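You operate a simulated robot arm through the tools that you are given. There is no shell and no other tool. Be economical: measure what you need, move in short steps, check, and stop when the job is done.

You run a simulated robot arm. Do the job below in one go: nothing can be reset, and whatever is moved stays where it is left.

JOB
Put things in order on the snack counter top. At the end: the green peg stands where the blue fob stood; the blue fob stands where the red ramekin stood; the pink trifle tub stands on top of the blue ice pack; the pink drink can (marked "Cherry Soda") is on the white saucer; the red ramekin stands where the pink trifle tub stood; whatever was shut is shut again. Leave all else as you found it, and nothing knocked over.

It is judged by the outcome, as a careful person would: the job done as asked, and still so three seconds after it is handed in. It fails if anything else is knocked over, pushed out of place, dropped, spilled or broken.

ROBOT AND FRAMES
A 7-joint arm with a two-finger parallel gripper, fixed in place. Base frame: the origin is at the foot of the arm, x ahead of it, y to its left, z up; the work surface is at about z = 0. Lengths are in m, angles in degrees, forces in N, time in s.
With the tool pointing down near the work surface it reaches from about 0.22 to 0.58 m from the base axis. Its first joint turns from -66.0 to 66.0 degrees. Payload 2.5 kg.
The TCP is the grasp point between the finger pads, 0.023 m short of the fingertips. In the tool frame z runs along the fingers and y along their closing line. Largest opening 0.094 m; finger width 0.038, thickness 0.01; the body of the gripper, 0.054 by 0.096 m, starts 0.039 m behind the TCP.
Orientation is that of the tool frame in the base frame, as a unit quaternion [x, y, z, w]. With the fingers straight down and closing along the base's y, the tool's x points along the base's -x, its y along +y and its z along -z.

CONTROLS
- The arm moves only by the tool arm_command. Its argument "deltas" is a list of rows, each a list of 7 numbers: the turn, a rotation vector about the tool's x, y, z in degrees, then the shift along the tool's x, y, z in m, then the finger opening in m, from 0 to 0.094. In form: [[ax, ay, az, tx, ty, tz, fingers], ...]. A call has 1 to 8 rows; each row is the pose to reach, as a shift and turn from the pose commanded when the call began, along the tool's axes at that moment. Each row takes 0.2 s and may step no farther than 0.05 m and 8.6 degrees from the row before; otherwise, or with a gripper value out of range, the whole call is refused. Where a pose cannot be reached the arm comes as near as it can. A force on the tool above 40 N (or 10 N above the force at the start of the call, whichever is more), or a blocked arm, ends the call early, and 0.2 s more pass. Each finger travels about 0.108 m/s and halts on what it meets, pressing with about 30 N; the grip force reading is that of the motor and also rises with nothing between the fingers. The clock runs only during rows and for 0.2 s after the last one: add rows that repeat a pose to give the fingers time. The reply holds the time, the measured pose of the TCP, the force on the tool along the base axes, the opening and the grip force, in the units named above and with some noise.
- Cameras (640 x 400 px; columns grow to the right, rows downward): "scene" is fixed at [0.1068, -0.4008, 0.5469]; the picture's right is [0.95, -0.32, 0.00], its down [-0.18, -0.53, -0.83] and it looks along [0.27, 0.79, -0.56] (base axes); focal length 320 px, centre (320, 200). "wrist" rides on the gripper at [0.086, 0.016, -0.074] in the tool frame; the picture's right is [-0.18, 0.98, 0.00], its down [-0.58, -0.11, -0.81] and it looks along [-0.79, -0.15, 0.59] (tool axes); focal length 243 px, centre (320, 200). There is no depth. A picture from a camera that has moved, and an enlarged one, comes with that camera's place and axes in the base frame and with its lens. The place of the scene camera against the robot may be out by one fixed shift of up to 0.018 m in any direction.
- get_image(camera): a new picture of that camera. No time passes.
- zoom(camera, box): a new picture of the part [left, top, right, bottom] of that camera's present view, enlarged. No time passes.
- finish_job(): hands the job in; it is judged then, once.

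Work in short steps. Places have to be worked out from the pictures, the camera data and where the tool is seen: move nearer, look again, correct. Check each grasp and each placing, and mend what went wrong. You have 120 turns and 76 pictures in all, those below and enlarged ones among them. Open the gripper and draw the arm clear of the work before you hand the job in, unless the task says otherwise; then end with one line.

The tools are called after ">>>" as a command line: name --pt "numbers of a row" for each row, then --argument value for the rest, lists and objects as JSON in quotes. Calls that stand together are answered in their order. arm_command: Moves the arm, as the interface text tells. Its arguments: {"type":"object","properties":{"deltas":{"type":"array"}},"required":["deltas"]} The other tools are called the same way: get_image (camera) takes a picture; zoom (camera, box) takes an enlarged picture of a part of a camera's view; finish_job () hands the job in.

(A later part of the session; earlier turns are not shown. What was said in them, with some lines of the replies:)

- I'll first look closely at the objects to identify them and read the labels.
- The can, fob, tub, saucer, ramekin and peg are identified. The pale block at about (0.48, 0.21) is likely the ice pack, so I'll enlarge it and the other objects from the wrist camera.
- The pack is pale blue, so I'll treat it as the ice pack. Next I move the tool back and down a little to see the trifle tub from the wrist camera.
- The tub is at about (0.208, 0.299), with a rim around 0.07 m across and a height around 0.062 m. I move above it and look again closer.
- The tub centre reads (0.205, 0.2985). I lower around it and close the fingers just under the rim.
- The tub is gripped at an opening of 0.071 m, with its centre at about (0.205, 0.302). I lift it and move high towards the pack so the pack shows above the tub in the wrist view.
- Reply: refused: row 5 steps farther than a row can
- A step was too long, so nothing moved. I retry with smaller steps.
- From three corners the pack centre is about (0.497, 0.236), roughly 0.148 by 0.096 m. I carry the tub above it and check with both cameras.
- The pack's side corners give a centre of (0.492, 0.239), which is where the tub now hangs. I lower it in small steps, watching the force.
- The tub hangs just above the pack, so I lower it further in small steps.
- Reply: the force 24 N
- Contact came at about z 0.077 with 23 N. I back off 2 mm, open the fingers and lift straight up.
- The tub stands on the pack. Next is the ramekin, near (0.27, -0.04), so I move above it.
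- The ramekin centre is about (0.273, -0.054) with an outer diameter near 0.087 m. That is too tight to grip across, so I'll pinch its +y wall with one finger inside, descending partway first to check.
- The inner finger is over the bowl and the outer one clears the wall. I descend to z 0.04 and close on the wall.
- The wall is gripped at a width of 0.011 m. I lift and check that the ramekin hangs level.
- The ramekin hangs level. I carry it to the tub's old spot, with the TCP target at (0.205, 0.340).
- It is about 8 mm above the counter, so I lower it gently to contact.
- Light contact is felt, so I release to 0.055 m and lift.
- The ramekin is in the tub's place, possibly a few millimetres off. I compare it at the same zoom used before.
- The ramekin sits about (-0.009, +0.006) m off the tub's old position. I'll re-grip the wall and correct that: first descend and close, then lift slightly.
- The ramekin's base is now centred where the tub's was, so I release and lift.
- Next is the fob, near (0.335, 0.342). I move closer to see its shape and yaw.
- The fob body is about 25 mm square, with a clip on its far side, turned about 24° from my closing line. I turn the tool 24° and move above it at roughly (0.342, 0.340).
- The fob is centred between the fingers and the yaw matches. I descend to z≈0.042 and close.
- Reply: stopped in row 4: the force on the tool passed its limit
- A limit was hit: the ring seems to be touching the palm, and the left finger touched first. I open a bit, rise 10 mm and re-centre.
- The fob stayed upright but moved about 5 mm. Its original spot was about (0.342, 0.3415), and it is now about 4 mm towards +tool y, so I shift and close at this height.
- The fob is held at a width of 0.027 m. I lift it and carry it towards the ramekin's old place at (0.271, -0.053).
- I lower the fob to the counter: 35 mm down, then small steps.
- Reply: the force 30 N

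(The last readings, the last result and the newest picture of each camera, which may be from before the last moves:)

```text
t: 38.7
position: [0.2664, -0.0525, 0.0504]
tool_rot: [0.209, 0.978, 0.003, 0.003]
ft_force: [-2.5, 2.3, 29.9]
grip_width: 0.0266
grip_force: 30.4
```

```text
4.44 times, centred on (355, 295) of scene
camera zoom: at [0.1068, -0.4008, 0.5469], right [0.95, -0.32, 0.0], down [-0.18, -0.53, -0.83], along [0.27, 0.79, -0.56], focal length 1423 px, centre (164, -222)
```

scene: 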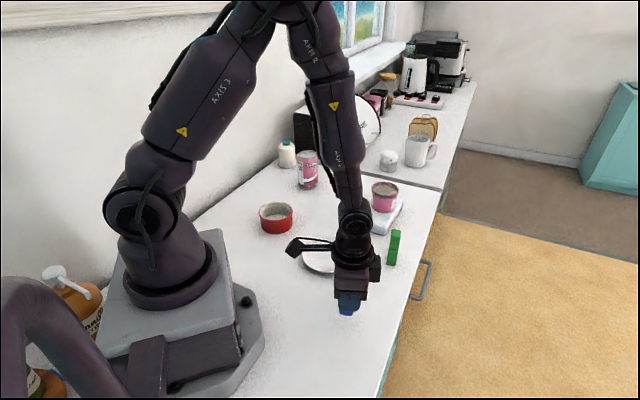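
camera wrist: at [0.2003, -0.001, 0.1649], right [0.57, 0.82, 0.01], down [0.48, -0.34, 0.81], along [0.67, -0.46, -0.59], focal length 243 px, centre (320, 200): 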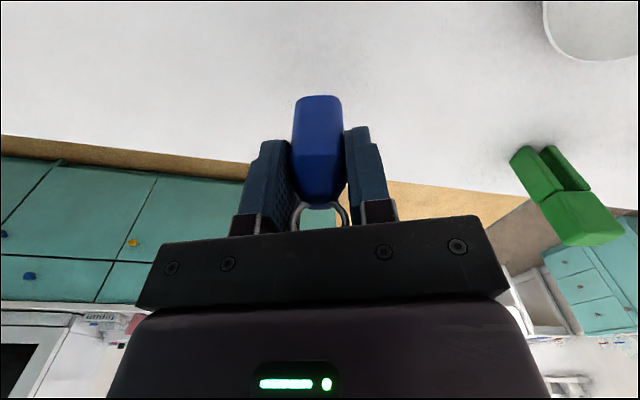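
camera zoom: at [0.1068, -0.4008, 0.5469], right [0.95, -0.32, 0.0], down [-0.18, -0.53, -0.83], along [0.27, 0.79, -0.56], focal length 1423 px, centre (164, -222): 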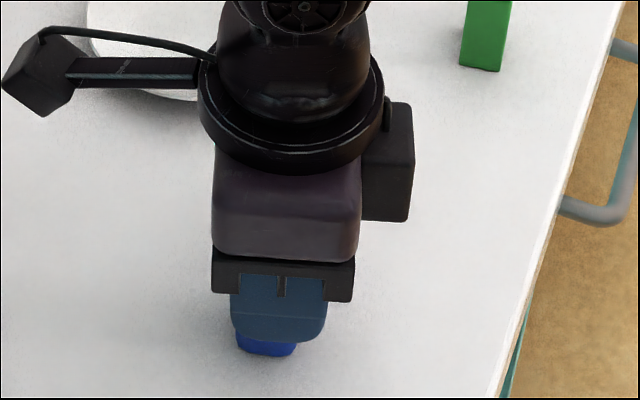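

It is firmly down, so I ease up 2 mm, release and lift straight.

>>> arm_command --pt "0 0 0 0 0 -0.002 0.01" --pt "0 0 0 0 0 -0.002 0.03" --pt "0 0 0 0 0 -0.002 0.05" --pt "0 0 0 0 0 -0.002 0.06" --pt "0 0 0 0 0 -0.03 0.06" --pt "0 0 0 0 0 -0.06 0.06" --pt "0 0 0 0 0 -0.1 0.06" --pt "0 0 0 0 0 -0.1 0.06"

>>> get_image --camera "scene"

>>> get_image --camera "wrist"

```text
t: 40.5
position: [0.2672, -0.0548, 0.1508]
tool_rot: [0.208, 0.978, 0.002, 0.003]
ft_force: [-0.2, -0.6, -0.6]
grip_width: 0.0598
grip_force: 0.0
```

```text
36 pictures are left
```

scene: 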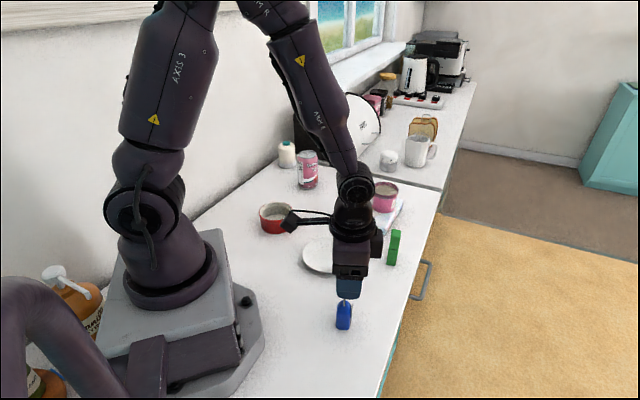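

```text
35 pictures are left
camera wrist: at [0.195, -0.0042, 0.2243], right [0.57, 0.82, 0.01], down [0.48, -0.34, 0.81], along [0.67, -0.46, -0.59], focal length 243 px, centre (320, 200)
```

wrist: 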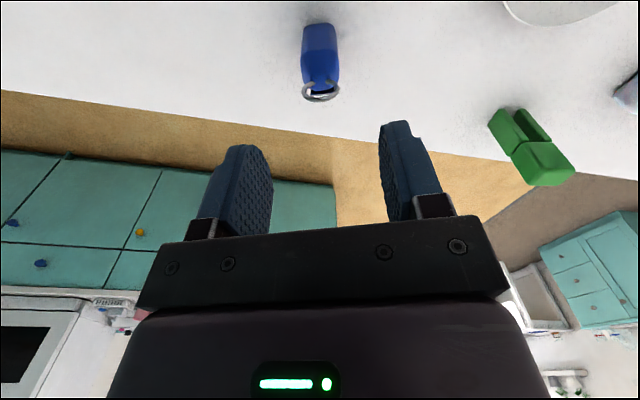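

The fob is upright, but the scene view suggests it may be slightly left of the ramekin's old centre. I zoom with the original box to compare.

>>> zoom --camera "scene" --box '[300, 220, 460, 400]'

```text
2.22 times, centred on (380, 310) of scene
camera zoom: at [0.1068, -0.4008, 0.5469], right [0.95, -0.32, 0.0], down [-0.18, -0.53, -0.83], along [0.27, 0.79, -0.56], focal length 711 px, centre (187, -44)
```

zoom: 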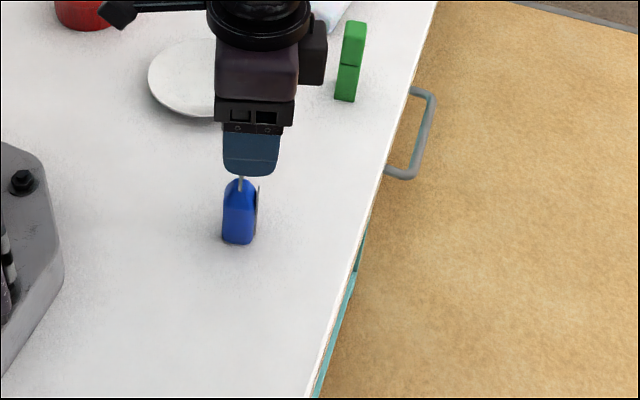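

Comparing base outlines, the fob should move about (+0.014, -0.005) m. I re-grip it, lift a little and shift it.

>>> arm_command --pt "0 0 0 0 0.001 0.04 0.06" --pt "0 0 0 0 0.001 0.08 0.06" --pt "0 0 0 0 0.001 0.096 0.06" --pt "0 0 0 0 0.001 0.096 0.06" --pt "0 0 0 0 0.001 0.096 0.04" --pt "0 0 0 0 0.001 0.096 0.02" --pt "0 0 0 0 0.001 0.096 0.01" --pt "0 0 0 0 0.001 0.096 0.01"

>>> arm_command --pt "0 0 0 0 0 -0.012 0.01" --pt "0 0 0 -0.0148 0.001 -0.012 0.01" --pt "0 0 0 -0.0148 0.001 -0.012 0.01" --pt "0 0 0 -0.0148 0.001 -0.004 0.01" --pt "0 0 0 -0.0148 0.001 0.0 0.01" --pt "0 0 0 -0.0148 0.001 0.0 0.01"

>>> zoom --camera "scene" --box '[300, 220, 460, 400]'

```text
t: 42.3
position: [0.2664, -0.0534, 0.0557]
tool_rot: [0.208, 0.978, 0.003, 0.003]
ft_force: [0.2, 0.1, 0.6]
grip_width: 0.0263
grip_force: 30.6
```

```text
t: 43.7
position: [0.2807, -0.0597, 0.0545]
tool_rot: [0.208, 0.978, 0.004, 0.001]
ft_force: [-0.8, -0.5, 1.9]
grip_width: 0.026
grip_force: 29.9
```

```text
2.22 times, centred on (380, 310) of scene
camera zoom: at [0.1068, -0.4008, 0.5469], right [0.95, -0.32, 0.0], down [-0.18, -0.53, -0.83], along [0.27, 0.79, -0.56], focal length 711 px, centre (187, -44)
```

zoom: 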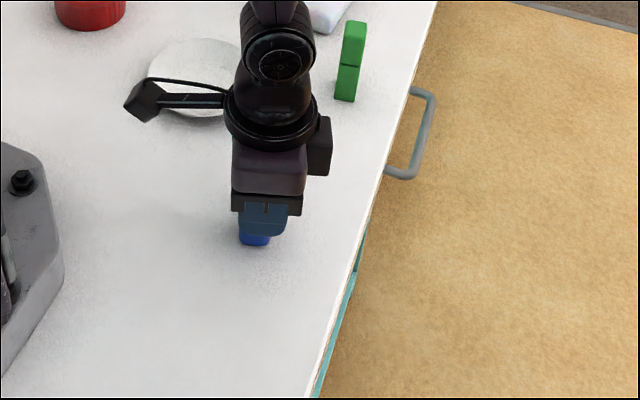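

The base is now within about 6 mm of the target in the scene view and matches the wrist estimate. I release, lift and head for the peg.

>>> arm_command --pt "0 0 0 0 0 0.001 0.01" --pt "0 0 0 0 0 0.001 0.03" --pt "0 0 0 0 0 0.001 0.05" --pt "0 0 0 0 0 0.001 0.06" --pt "0 0 0 0 0 -0.03 0.06" --pt "0 0 0 0 0 -0.07 0.06" --pt "0 0 0 0 0 -0.105 0.06" --pt "0 0 0 0 0 -0.105 0.06"

>>> zoom --camera "scene" --box '[310, 210, 430, 350]'

>>> get_image --camera "wrist"

```text
t: 45.5
position: [0.2805, -0.0587, 0.1603]
tool_rot: [0.208, 0.978, 0.003, 0.003]
ft_force: [-0.6, -0.1, 0.5]
grip_width: 0.06
grip_force: 0.1
```

```text
2.86 times, centred on (370, 280) of scene
camera zoom: at [0.1068, -0.4008, 0.5469], right [0.95, -0.32, 0.0], down [-0.18, -0.53, -0.83], along [0.27, 0.79, -0.56], focal length 915 px, centre (177, -29)
```

zoom: 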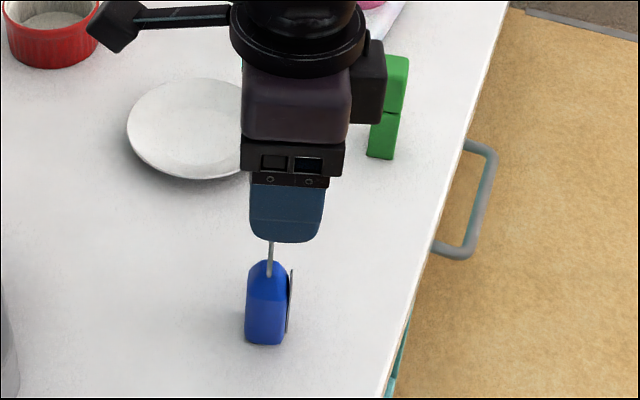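

```text
31 pictures are left
camera wrist: at [0.2084, -0.008, 0.2341], right [0.57, 0.82, 0.01], down [0.48, -0.34, 0.81], along [0.67, -0.46, -0.59], focal length 243 px, centre (320, 200)
```

wrist: 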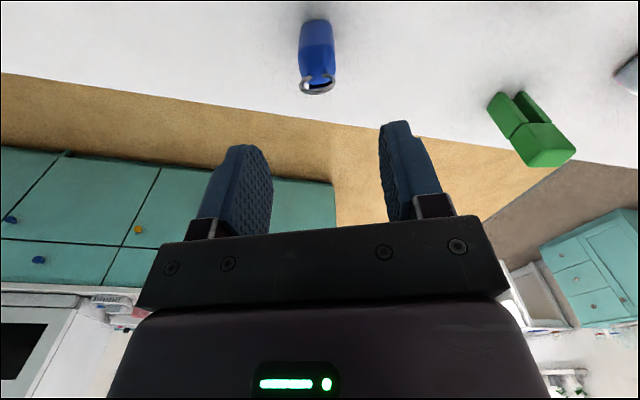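

The fob stands in place. The peg is at about (0.445, 0.070), its wide axis near my present yaw and about 0.1 m tall, so I move above it.

>>> arm_command --pt "0 0 0 -0.0186 0.037 -0.01 0.07" --pt "0 0 0 -0.0372 0.074 -0.02 0.07" --pt "0 0 0 -0.0558 0.111 -0.02 0.07" --pt "0 0 0 -0.0744 0.148 -0.02 0.07" --pt "0 0 0 -0.093 0.185 -0.02 0.07" --pt "0 0 0 -0.093 0.185 -0.02 0.07"

>>> get_image --camera "wrist"

>>> zoom --camera "scene" --box '[350, 180, 450, 280]'

```text
t: 46.9
position: [0.44, 0.0752, 0.1825]
tool_rot: [0.208, 0.978, 0.002, 0.001]
ft_force: [0.9, 0.5, 0.3]
grip_width: 0.07
grip_force: 0.1
```

```text
30 pictures are left
camera wrist: at [0.3693, 0.1256, 0.2571], right [0.57, 0.82, 0.01], down [0.48, -0.34, 0.81], along [0.67, -0.46, -0.59], focal length 243 px, centre (320, 200)
```

wrist: 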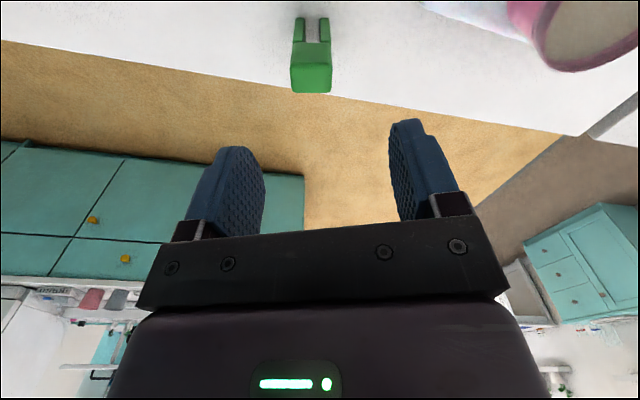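

```text
4.00 times, centred on (400, 230) of scene
camera zoom: at [0.1069, -0.4008, 0.5469], right [0.95, -0.32, 0.0], down [-0.18, -0.53, -0.83], along [0.27, 0.79, -0.56], focal length 1280 px, centre (0, 80)
```

zoom: 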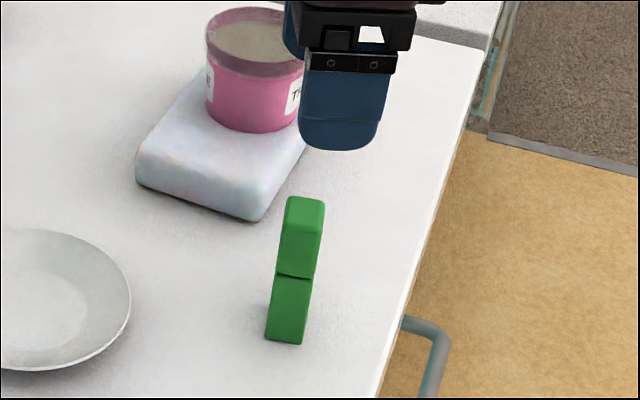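

The peg's centre reads (0.441, 0.0705), about 0.08 m tall and 0.03 m wide, with yaw aligned. I descend to z≈0.06 in two stages.

>>> arm_command --pt "0 0 0 -0.003 -0.0045 0.03 0.07" --pt "0 0 0 -0.003 -0.0045 0.065 0.07" --pt "0 0 0 -0.003 -0.0045 0.065 0.07"

>>> get_image --camera "wrist"

```text
t: 47.7
position: [0.4428, 0.07, 0.1165]
tool_rot: [0.208, 0.978, 0.003, 0.003]
ft_force: [-0.3, -0.7, -0.5]
grip_width: 0.0699
grip_force: 0.0
```

```text
28 pictures are left
camera wrist: at [0.3712, 0.1192, 0.1912], right [0.57, 0.82, 0.01], down [0.48, -0.34, 0.81], along [0.67, -0.46, -0.59], focal length 243 px, centre (320, 200)
```

wrist: 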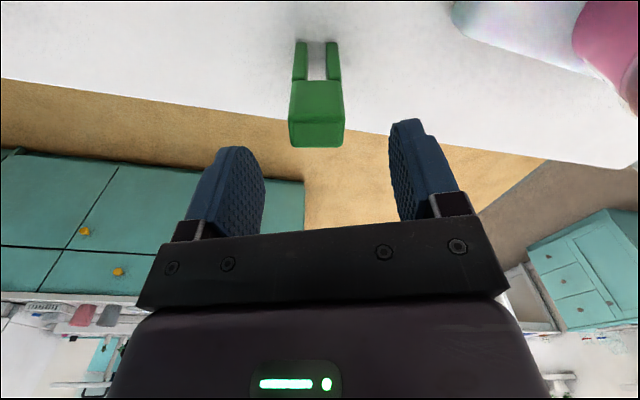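

The peg is centred between the fingers, so I descend and close.

>>> arm_command --pt "0 0 0 0 -0.0015 0.03 0.07" --pt "0 0 0 0 -0.0015 0.055 0.07" --pt "0 0 0 0 -0.0015 0.055 0.07" --pt "0 0 0 0 -0.0015 0.055 0.05" --pt "0 0 0 0 -0.0015 0.055 0.035" --pt "0 0 0 0 -0.0015 0.055 0.02" --pt "0 0 0 0 -0.0015 0.055 0.015"

>>> get_image --camera "wrist"

```text
t: 49.3
position: [0.4433, 0.0687, 0.0643]
tool_rot: [0.209, 0.978, 0.004, 0.002]
ft_force: [0.7, 0.0, 0.9]
grip_width: 0.0293
grip_force: 29.9
```

```text
27 pictures are left
camera wrist: at [0.3706, 0.1187, 0.1385], right [0.57, 0.82, 0.01], down [0.48, -0.34, 0.81], along [0.67, -0.46, -0.59], focal length 243 px, centre (320, 200)
```

wrist: 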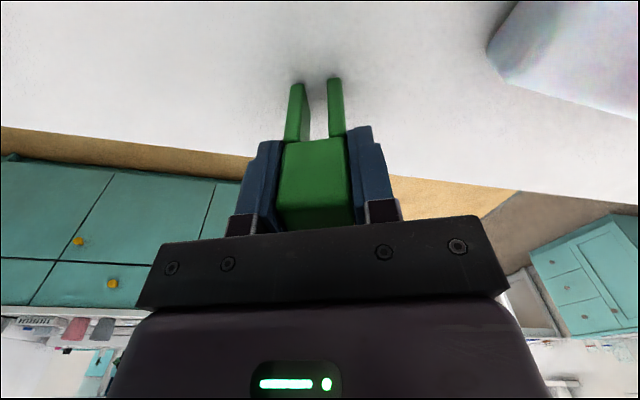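

The peg is gripped at a width of 0.029 m. I lift it and carry it to the fob's old spot, with the TCP target at (0.3465, 0.339).

>>> arm_command --pt "0 0 0 0 0 -0.04 0.015" --pt "0 0 0 0 0 -0.08 0.015" --pt "0 0 0 0 0 -0.115 0.015" --pt "0 0 0 0.0331 0.0346 -0.115 0.015" --pt "0 0 0 0.0662 0.0692 -0.115 0.015" --pt "0 0 0 0.0993 0.1038 -0.115 0.015" --pt "0 0 0 0.1324 0.1384 -0.115 0.015" --pt "0 0 0 0.1655 0.173 -0.115 0.015"

>>> arm_command --pt "0 0 0 0.0331 0.0347 0 0.015" --pt "0 0 0 0.0331 0.0347 0.04 0.015" --pt "0 0 0 0.0331 0.0347 0.08 0.015" --pt "0 0 0 0.0331 0.0347 0.1 0.015" --pt "0 0 0 0.0331 0.0347 0.1 0.015"

>>> zoom --camera "scene" --box '[280, 150, 360, 220]'

```text
t: 51.1
position: [0.3585, 0.2944, 0.1777]
tool_rot: [0.208, 0.978, 0.002, 0.002]
ft_force: [0.1, 0.3, -0.1]
grip_width: 0.029
grip_force: 29.9
```

```text
t: 52.3
position: [0.3439, 0.3369, 0.0772]
tool_rot: [0.208, 0.978, 0.003, 0.003]
ft_force: [-0.1, -0.3, 0.1]
grip_width: 0.0293
grip_force: 30.5
```

```text
5.71 times, centred on (320, 185) of scene
camera zoom: at [0.1068, -0.4008, 0.5469], right [0.95, -0.32, 0.0], down [-0.18, -0.53, -0.83], along [0.27, 0.79, -0.56], focal length 1829 px, centre (320, 286)
```

zoom: 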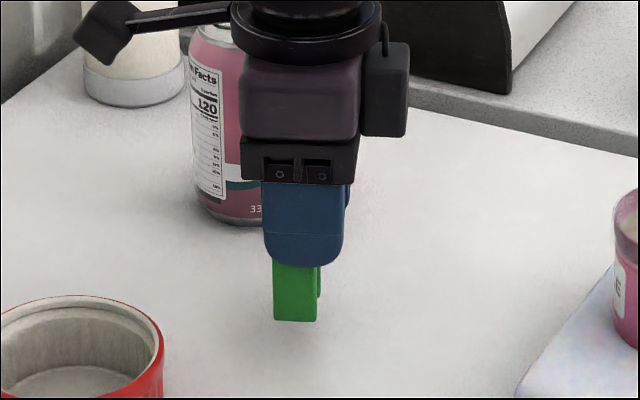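

The alignment with the fob's old footprint is very good. I lower 12 mm until contact.

>>> arm_command --pt "0 0 0 0 0.001 0.006 0.015" --pt "0 0 0 0 0.001 0.01 0.015" --pt "0 0 0 0 0.001 0.013 0.015" --pt "0 0 0 0 0.001 0.013 0.015"

```text
t: 53.3
position: [0.3444, 0.339, 0.0641]
tool_rot: [0.207, 0.978, 0.004, 0.002]
ft_force: [-0.5, 0.9, 0.5]
grip_width: 0.0289
grip_force: 30.0
```

>>> arm_command --pt "0 0 0 0 0 0.002 0.015" --pt "0 0 0 0 0 0.002 0.015"

```text
t: 53.9
position: [0.3455, 0.3402, 0.0633]
tool_rot: [0.207, 0.978, 0.003, 0.002]
ft_force: [-5.6, -4.5, 19.5]
grip_width: 0.0291
grip_force: 30.0
```

The peg is touching the counter. I ease up 1 mm, release and lift.

>>> arm_command --pt "0 0 0 0 0 -0.001 0.015" --pt "0 0 0 0 0 -0.001 0.035" --pt "0 0 0 0 0 -0.001 0.055" --pt "0 0 0 0 0 -0.001 0.07" --pt "0 0 0 0 0 -0.03 0.07" --pt "0 0 0 0 0 -0.07 0.07" --pt "0 0 0 0 0 -0.11 0.09" --pt "0 0 0 0 0 -0.15 0.094"

>>> get_image --camera "scene"

>>> get_image --camera "wrist"

```text
t: 55.7
position: [0.3441, 0.3351, 0.2116]
tool_rot: [0.208, 0.978, 0.003, 0.004]
ft_force: [-0.8, 0.2, 0.4]
grip_width: 0.094
grip_force: 0.1
```

```text
25 pictures are left
```

scene: 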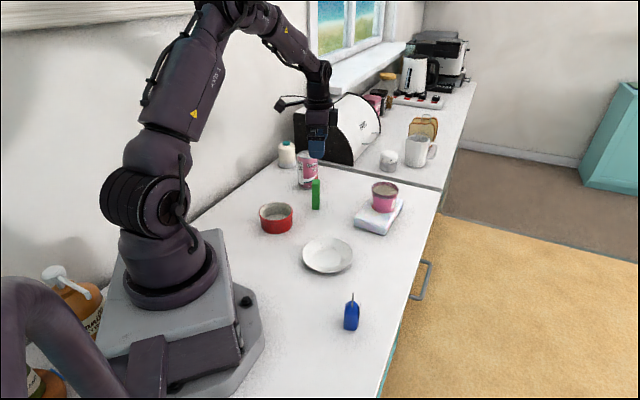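

```text
24 pictures are left
camera wrist: at [0.2731, 0.3848, 0.2868], right [0.57, 0.82, 0.01], down [0.48, -0.34, 0.81], along [0.67, -0.46, -0.59], focal length 243 px, centre (320, 200)
```

wrist: 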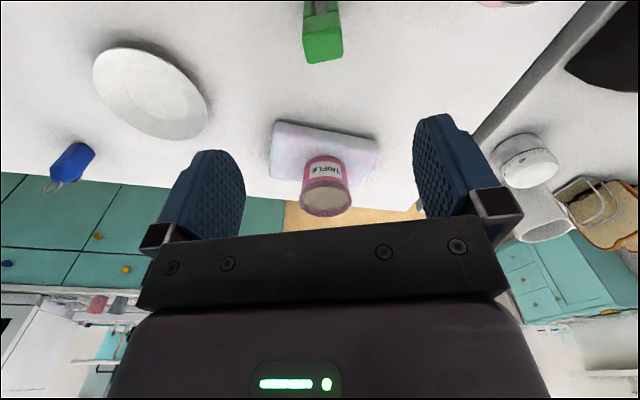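

The peg stands in the fob's place. Now the can: I turn back to yaw 0 and move to view it.

>>> arm_command --pt "0 0 -8 0.034 0.016 0 0.094" --pt "0 0 -16 0.068 0.032 0 0.094" --pt "0 0 -24 0.102 0.0475 0 0.094" --pt "0 0 -24 0.102 0.0475 0 0.094"

>>> get_image --camera "wrist"

```text
t: 56.7
position: [0.2713, 0.4205, 0.2099]
tool_rot: [0.0, 1.0, 0.002, 0.002]
ft_force: [0.0, -0.2, 0.4]
grip_width: 0.094
grip_force: 0.0
```

```text
23 pictures are left
camera wrist: at [0.1859, 0.4373, 0.2844], right [0.18, 0.98, 0.01], down [0.58, -0.11, 0.81], along [0.8, -0.14, -0.59], focal length 243 px, centre (320, 200)
```

wrist: 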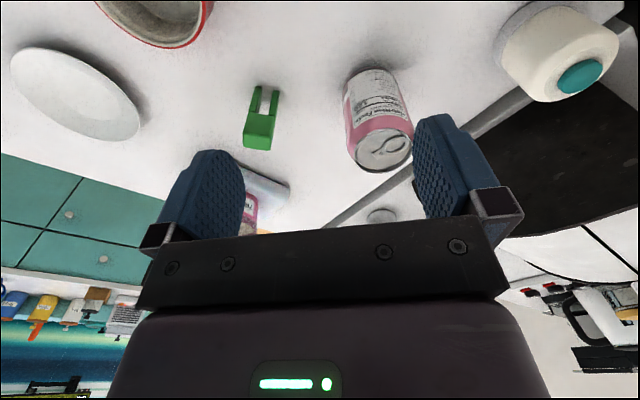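

The can centre is about (0.362, 0.472), 0.10–0.115 m tall, right at the reach limit. I move above it and see whether the arm gets there.

>>> arm_command --pt "0 0 0 -0.03 0.017 0.01 0.094" --pt "0 0 0 -0.06 0.034 0.025 0.094" --pt "0 0 0 -0.091 0.0515 0.045 0.094" --pt "0 0 0 -0.091 0.0515 0.045 0.094"

>>> get_image --camera "wrist"

>>> zoom --camera "scene" --box '[260, 100, 370, 210]'

```text
t: 57.7
position: [0.3602, 0.4741, 0.1676]
tool_rot: [0.001, 1.0, 0.001, 0.002]
ft_force: [-0.2, 0.2, 0.7]
grip_width: 0.0943
grip_force: 0.1
```

```text
22 pictures are left
camera wrist: at [0.2744, 0.4906, 0.2418], right [0.18, 0.98, 0.0], down [0.58, -0.11, 0.81], along [0.79, -0.15, -0.59], focal length 243 px, centre (320, 200)
```

wrist: 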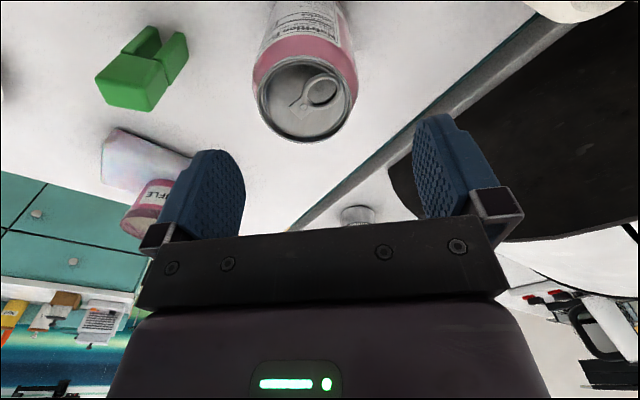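

```text
3.64 times, centred on (315, 155) of scene
camera zoom: at [0.1068, -0.4008, 0.5469], right [0.95, -0.32, 0.0], down [-0.18, -0.53, -0.83], along [0.27, 0.79, -0.56], focal length 1164 px, centre (338, 364)
```

zoom: 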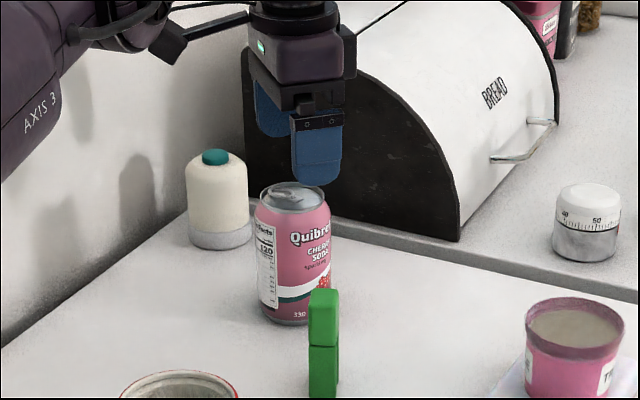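

The can centre reads (0.351, 0.467) with its top at about 0.108 m. I shift and descend to a grasp height of about 0.078.

>>> arm_command --pt "0 0 0 0.009 -0.007 0.015 0.094" --pt "0 0 0 0.009 -0.007 0.045 0.094" --pt "0 0 0 0.009 -0.007 0.075 0.094" --pt "0 0 0 0.009 -0.007 0.088 0.094" --pt "0 0 0 0.009 -0.007 0.088 0.094"

>>> get_image --camera "wrist"

```text
t: 58.9
position: [0.3526, 0.4684, 0.0797]
tool_rot: [0.0, 1.0, 0.004, 0.002]
ft_force: [-0.4, 0.1, -0.1]
grip_width: 0.0938
grip_force: 0.0
```

```text
20 pictures are left
camera wrist: at [0.266, 0.4844, 0.1539], right [0.18, 0.98, 0.01], down [0.58, -0.11, 0.81], along [0.8, -0.15, -0.59], focal length 243 px, centre (320, 200)
```

wrist: 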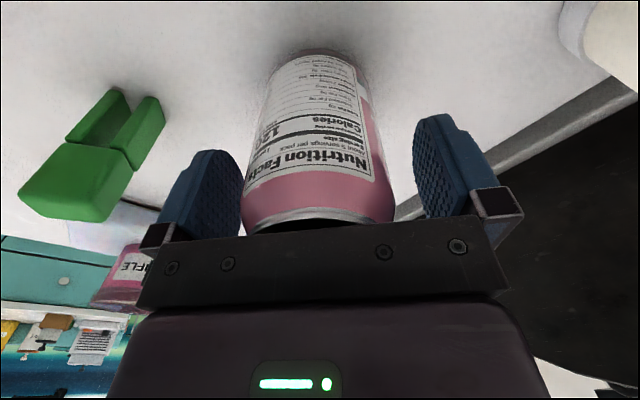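

The can is centred between the fingers, so I close.

>>> arm_command --pt "0 0 0 0 0 0 0.075" --pt "0 0 0 0 0 0 0.06" --pt "0 0 0 0 0 0 0.055" --pt "0 0 0 0 0 0 0.055"

>>> arm_command --pt "0 0 0 0 0 -0.02 0.055" --pt "0 0 0 0 0 -0.06 0.055" --pt "0 0 0 0 0 -0.1 0.055" --pt "0 0 0 0 0 -0.12 0.055" --pt "0 0 0 0 0 -0.12 0.055"

>>> get_image --camera "wrist"

```text
t: 59.9
position: [0.3526, 0.4683, 0.0796]
tool_rot: [0.0, 1.0, 0.002, 0.003]
ft_force: [0.8, -2.3, -0.1]
grip_width: 0.0655
grip_force: 30.2
```

```text
t: 61.1
position: [0.3513, 0.4667, 0.1979]
tool_rot: [-0.001, 1.0, 0.002, 0.003]
ft_force: [-0.4, -0.2, -3.9]
grip_width: 0.0654
grip_force: 29.8
```

```text
19 pictures are left
camera wrist: at [0.2656, 0.4828, 0.2726], right [0.18, 0.98, 0.01], down [0.58, -0.11, 0.81], along [0.8, -0.15, -0.59], focal length 243 px, centre (320, 200)
```

wrist: 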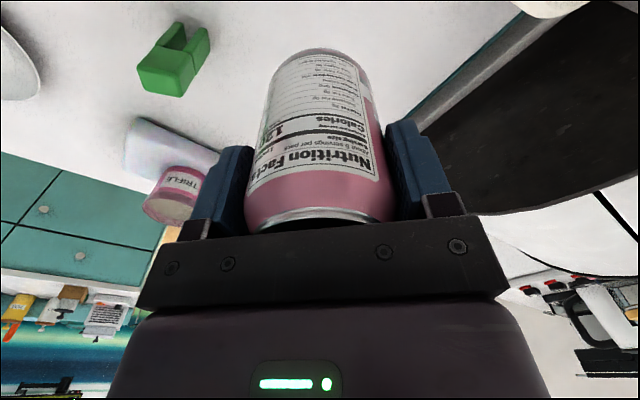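

The can is held and lifted. I carry it over the saucer, whose centre is about (0.290, 0.130).

>>> arm_command --pt "0 0 0 0.008 -0.042 0 0.055" --pt "0 0 0 0.016 -0.084 0 0.055" --pt "0 0 0 0.024 -0.126 0 0.055" --pt "0 0 0 0.032 -0.168 0 0.055" --pt "0 0 0 0.04 -0.21 0 0.055" --pt "0 0 0 0.048 -0.252 0 0.055" --pt "0 0 0 0.056 -0.294 0 0.055" --pt "0 0 0 0.0643 -0.337 0 0.055"

>>> arm_command --pt "0 0 0 0 0 0.03 0.055" --pt "0 0 0 0 0 0.06 0.055" --pt "0 0 0 0 0 0.06 0.055"

>>> get_image --camera "wrist"

>>> zoom --camera "scene" --box '[270, 170, 400, 290]'

```text
t: 62.9
position: [0.2897, 0.1327, 0.1959]
tool_rot: [-0.001, 1.0, 0.003, 0.003]
ft_force: [-1.0, 0.4, -3.3]
grip_width: 0.0653
grip_force: 29.8
```

```text
t: 63.7
position: [0.2893, 0.1302, 0.1347]
tool_rot: [0.0, 1.0, 0.003, 0.002]
ft_force: [0.3, -0.4, -3.2]
grip_width: 0.0655
grip_force: 30.1
```

```text
18 pictures are left
camera wrist: at [0.202, 0.1462, 0.21], right [0.18, 0.98, 0.01], down [0.58, -0.11, 0.81], along [0.8, -0.15, -0.59], focal length 243 px, centre (320, 200)
```

wrist: 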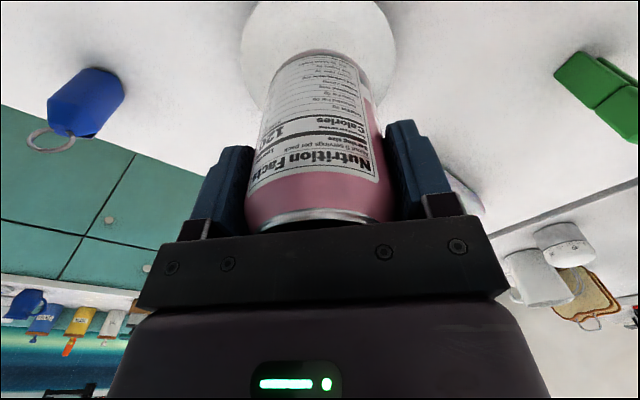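

```text
3.33 times, centred on (335, 230) of scene
camera zoom: at [0.1069, -0.4008, 0.5469], right [0.95, -0.32, 0.0], down [-0.18, -0.53, -0.83], along [0.27, 0.79, -0.56], focal length 1067 px, centre (270, 100)
```

zoom: 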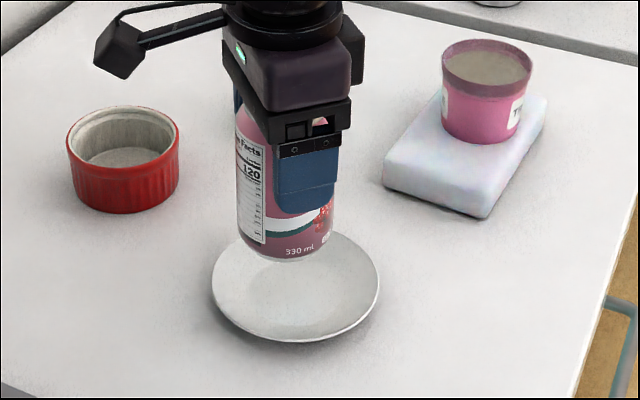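

The can hangs almost over the saucer's well and should go about 5 mm in -y. I shift and lower most of the way.

>>> arm_command --pt "0 0 0 -0.003 -0.005 0.01 0.055" --pt "0 0 0 -0.003 -0.005 0.03 0.055" --pt "0 0 0 -0.003 -0.005 0.036 0.055" --pt "0 0 0 -0.003 -0.005 0.036 0.055"

>>> zoom --camera "scene" --box '[270, 170, 400, 290]'

```text
t: 64.7
position: [0.2906, 0.1261, 0.1003]
tool_rot: [0.0, 1.0, 0.002, 0.003]
ft_force: [-0.1, 0.4, -3.2]
grip_width: 0.0652
grip_force: 29.6
```

```text
3.33 times, centred on (335, 230) of scene
camera zoom: at [0.1069, -0.4008, 0.5469], right [0.95, -0.32, 0.0], down [-0.18, -0.53, -0.83], along [0.27, 0.79, -0.56], focal length 1067 px, centre (270, 100)
```

zoom: 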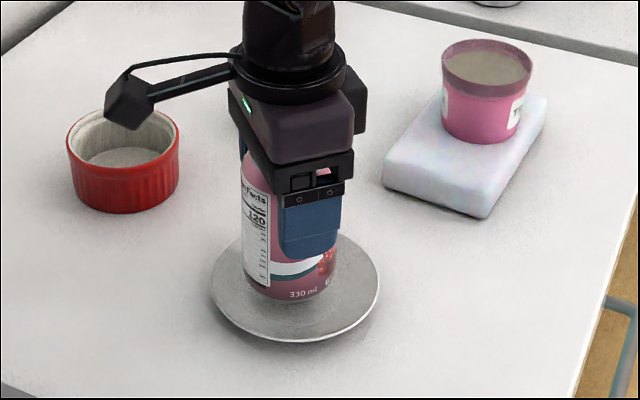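

The can lines up with the saucer's centre. I lower in small steps until contact.

>>> arm_command --pt "0 0 0 0 0 0.004 0.055" --pt "0 0 0 0 0 0.008 0.055" --pt "0 0 0 0 0 0.009 0.055" --pt "0 0 0 0 0 0.009 0.055"

```text
t: 65.7
position: [0.2908, 0.1258, 0.0916]
tool_rot: [0.0, 1.0, 0.003, 0.003]
ft_force: [0.1, -0.1, -3.6]
grip_width: 0.065
grip_force: 30.1
```

>>> arm_command --pt "0 0 0 0 0 0.0015 0.055" --pt "0 0 0 0 0 0.003 0.055" --pt "0 0 0 0 0 0.003 0.055"

```text
t: 66.5
position: [0.2906, 0.1254, 0.0881]
tool_rot: [0.0, 1.0, 0.002, 0.002]
ft_force: [-0.9, -0.5, -2.8]
grip_width: 0.0652
grip_force: 30.1
```

>>> arm_command --pt "0 0 0 0 0 0.0015 0.055" --pt "0 0 0 0 0 0.003 0.055" --pt "0 0 0 0 0 0.003 0.055"

```text
t: 67.3
position: [0.2918, 0.1275, 0.0849]
tool_rot: [0.0, 1.0, 0.003, 0.003]
ft_force: [-0.1, -0.2, -3.8]
grip_width: 0.0654
grip_force: 29.9
```

>>> arm_command --pt "0 0 0 0 0 0.001 0.055" --pt "0 0 0 0 0 0.002 0.055" --pt "0 0 0 0 0 0.002 0.055"

```text
t: 68.1
position: [0.2932, 0.1276, 0.0844]
tool_rot: [0.0, 1.0, 0.003, 0.003]
ft_force: [-6.5, -2.5, 22.7]
grip_width: 0.0653
grip_force: 30.0
```

Contact with the saucer is made. I ease 1 mm, open evenly and lift.

>>> arm_command --pt "0 0 0 0 0 -0.0015 0.055" --pt "0 0 0 0 0 -0.0015 0.07" --pt "0 0 0 0 0 -0.0015 0.094" --pt "0 0 0 0 0 -0.0015 0.094" --pt "0 0 0 0 0 -0.03 0.094" --pt "0 0 0 0 0 -0.07 0.094" --pt "0 0 0 0 0 -0.11 0.094" --pt "0 0 0 0 0 -0.15 0.094"

>>> arm_command --pt "0 0 0 0.03 0 -0.03 0.094" --pt "0 0 0 0.03 0.04 -0.05 0.094" --pt "0 0 0 0.03 0.085 -0.05 0.094" --pt "0 0 0 0.03 0.13 -0.05 0.094" --pt "0 0 0 0.03 0.15 -0.05 0.094"

>>> get_image --camera "scene"

>>> get_image --camera "wrist"

```text
t: 69.9
position: [0.293, 0.1255, 0.2336]
tool_rot: [0.0, 1.0, 0.002, 0.002]
ft_force: [-0.5, 0.4, 0.2]
grip_width: 0.0943
grip_force: 0.0
```

```text
t: 71.1
position: [0.2596, 0.2767, 0.2852]
tool_rot: [0.001, 1.0, 0.002, 0.002]
ft_force: [-0.7, 0.3, -0.2]
grip_width: 0.0939
grip_force: 0.0
```

```text
15 pictures are left
```

scene: 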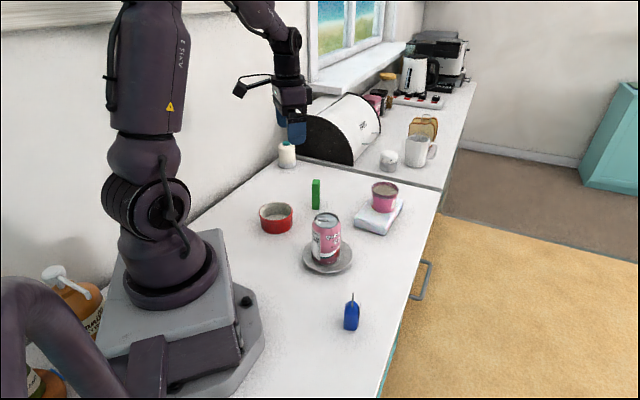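

```text
14 pictures are left
camera wrist: at [0.1732, 0.2931, 0.3596], right [0.18, 0.98, 0.01], down [0.58, -0.11, 0.81], along [0.8, -0.15, -0.59], focal length 243 px, centre (320, 200)
```

wrist: 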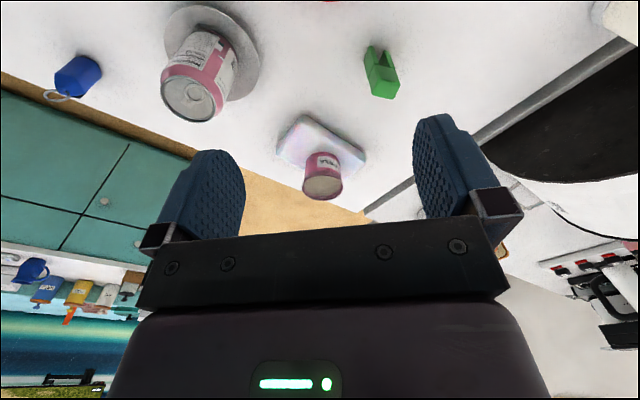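

Everything appears in place. One close check of the can, tub and peg before handing in.

>>> zoom --camera "scene" --box '[240, 170, 450, 301]'

```text
3.05 times, centred on (345, 236) of scene
camera zoom: at [0.1068, -0.4008, 0.5469], right [0.95, -0.32, 0.0], down [-0.18, -0.53, -0.83], along [0.27, 0.79, -0.56], focal length 976 px, centre (244, 92)
```

zoom: 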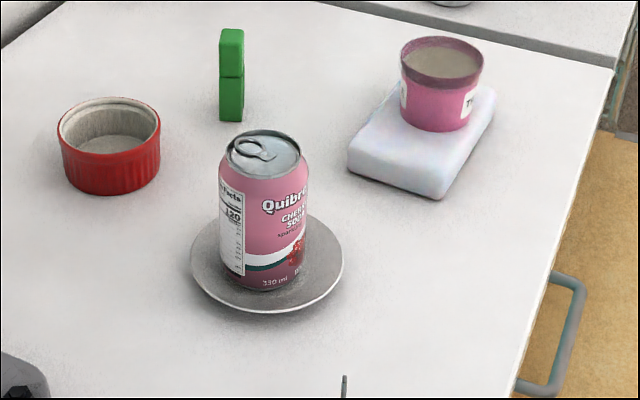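

The can stands upright on the saucer, the tub is on the pack, and the peg, ramekin and fob are in their places. The gripper is open and the arm is clear, so I hand in.

>>> finish_job

```text
The job is handed in.
```

I moved all five items as asked and handed the job in: the last pictures show everything upright, the fob may be up to about 1 cm off its mark, and nothing shut was opened.
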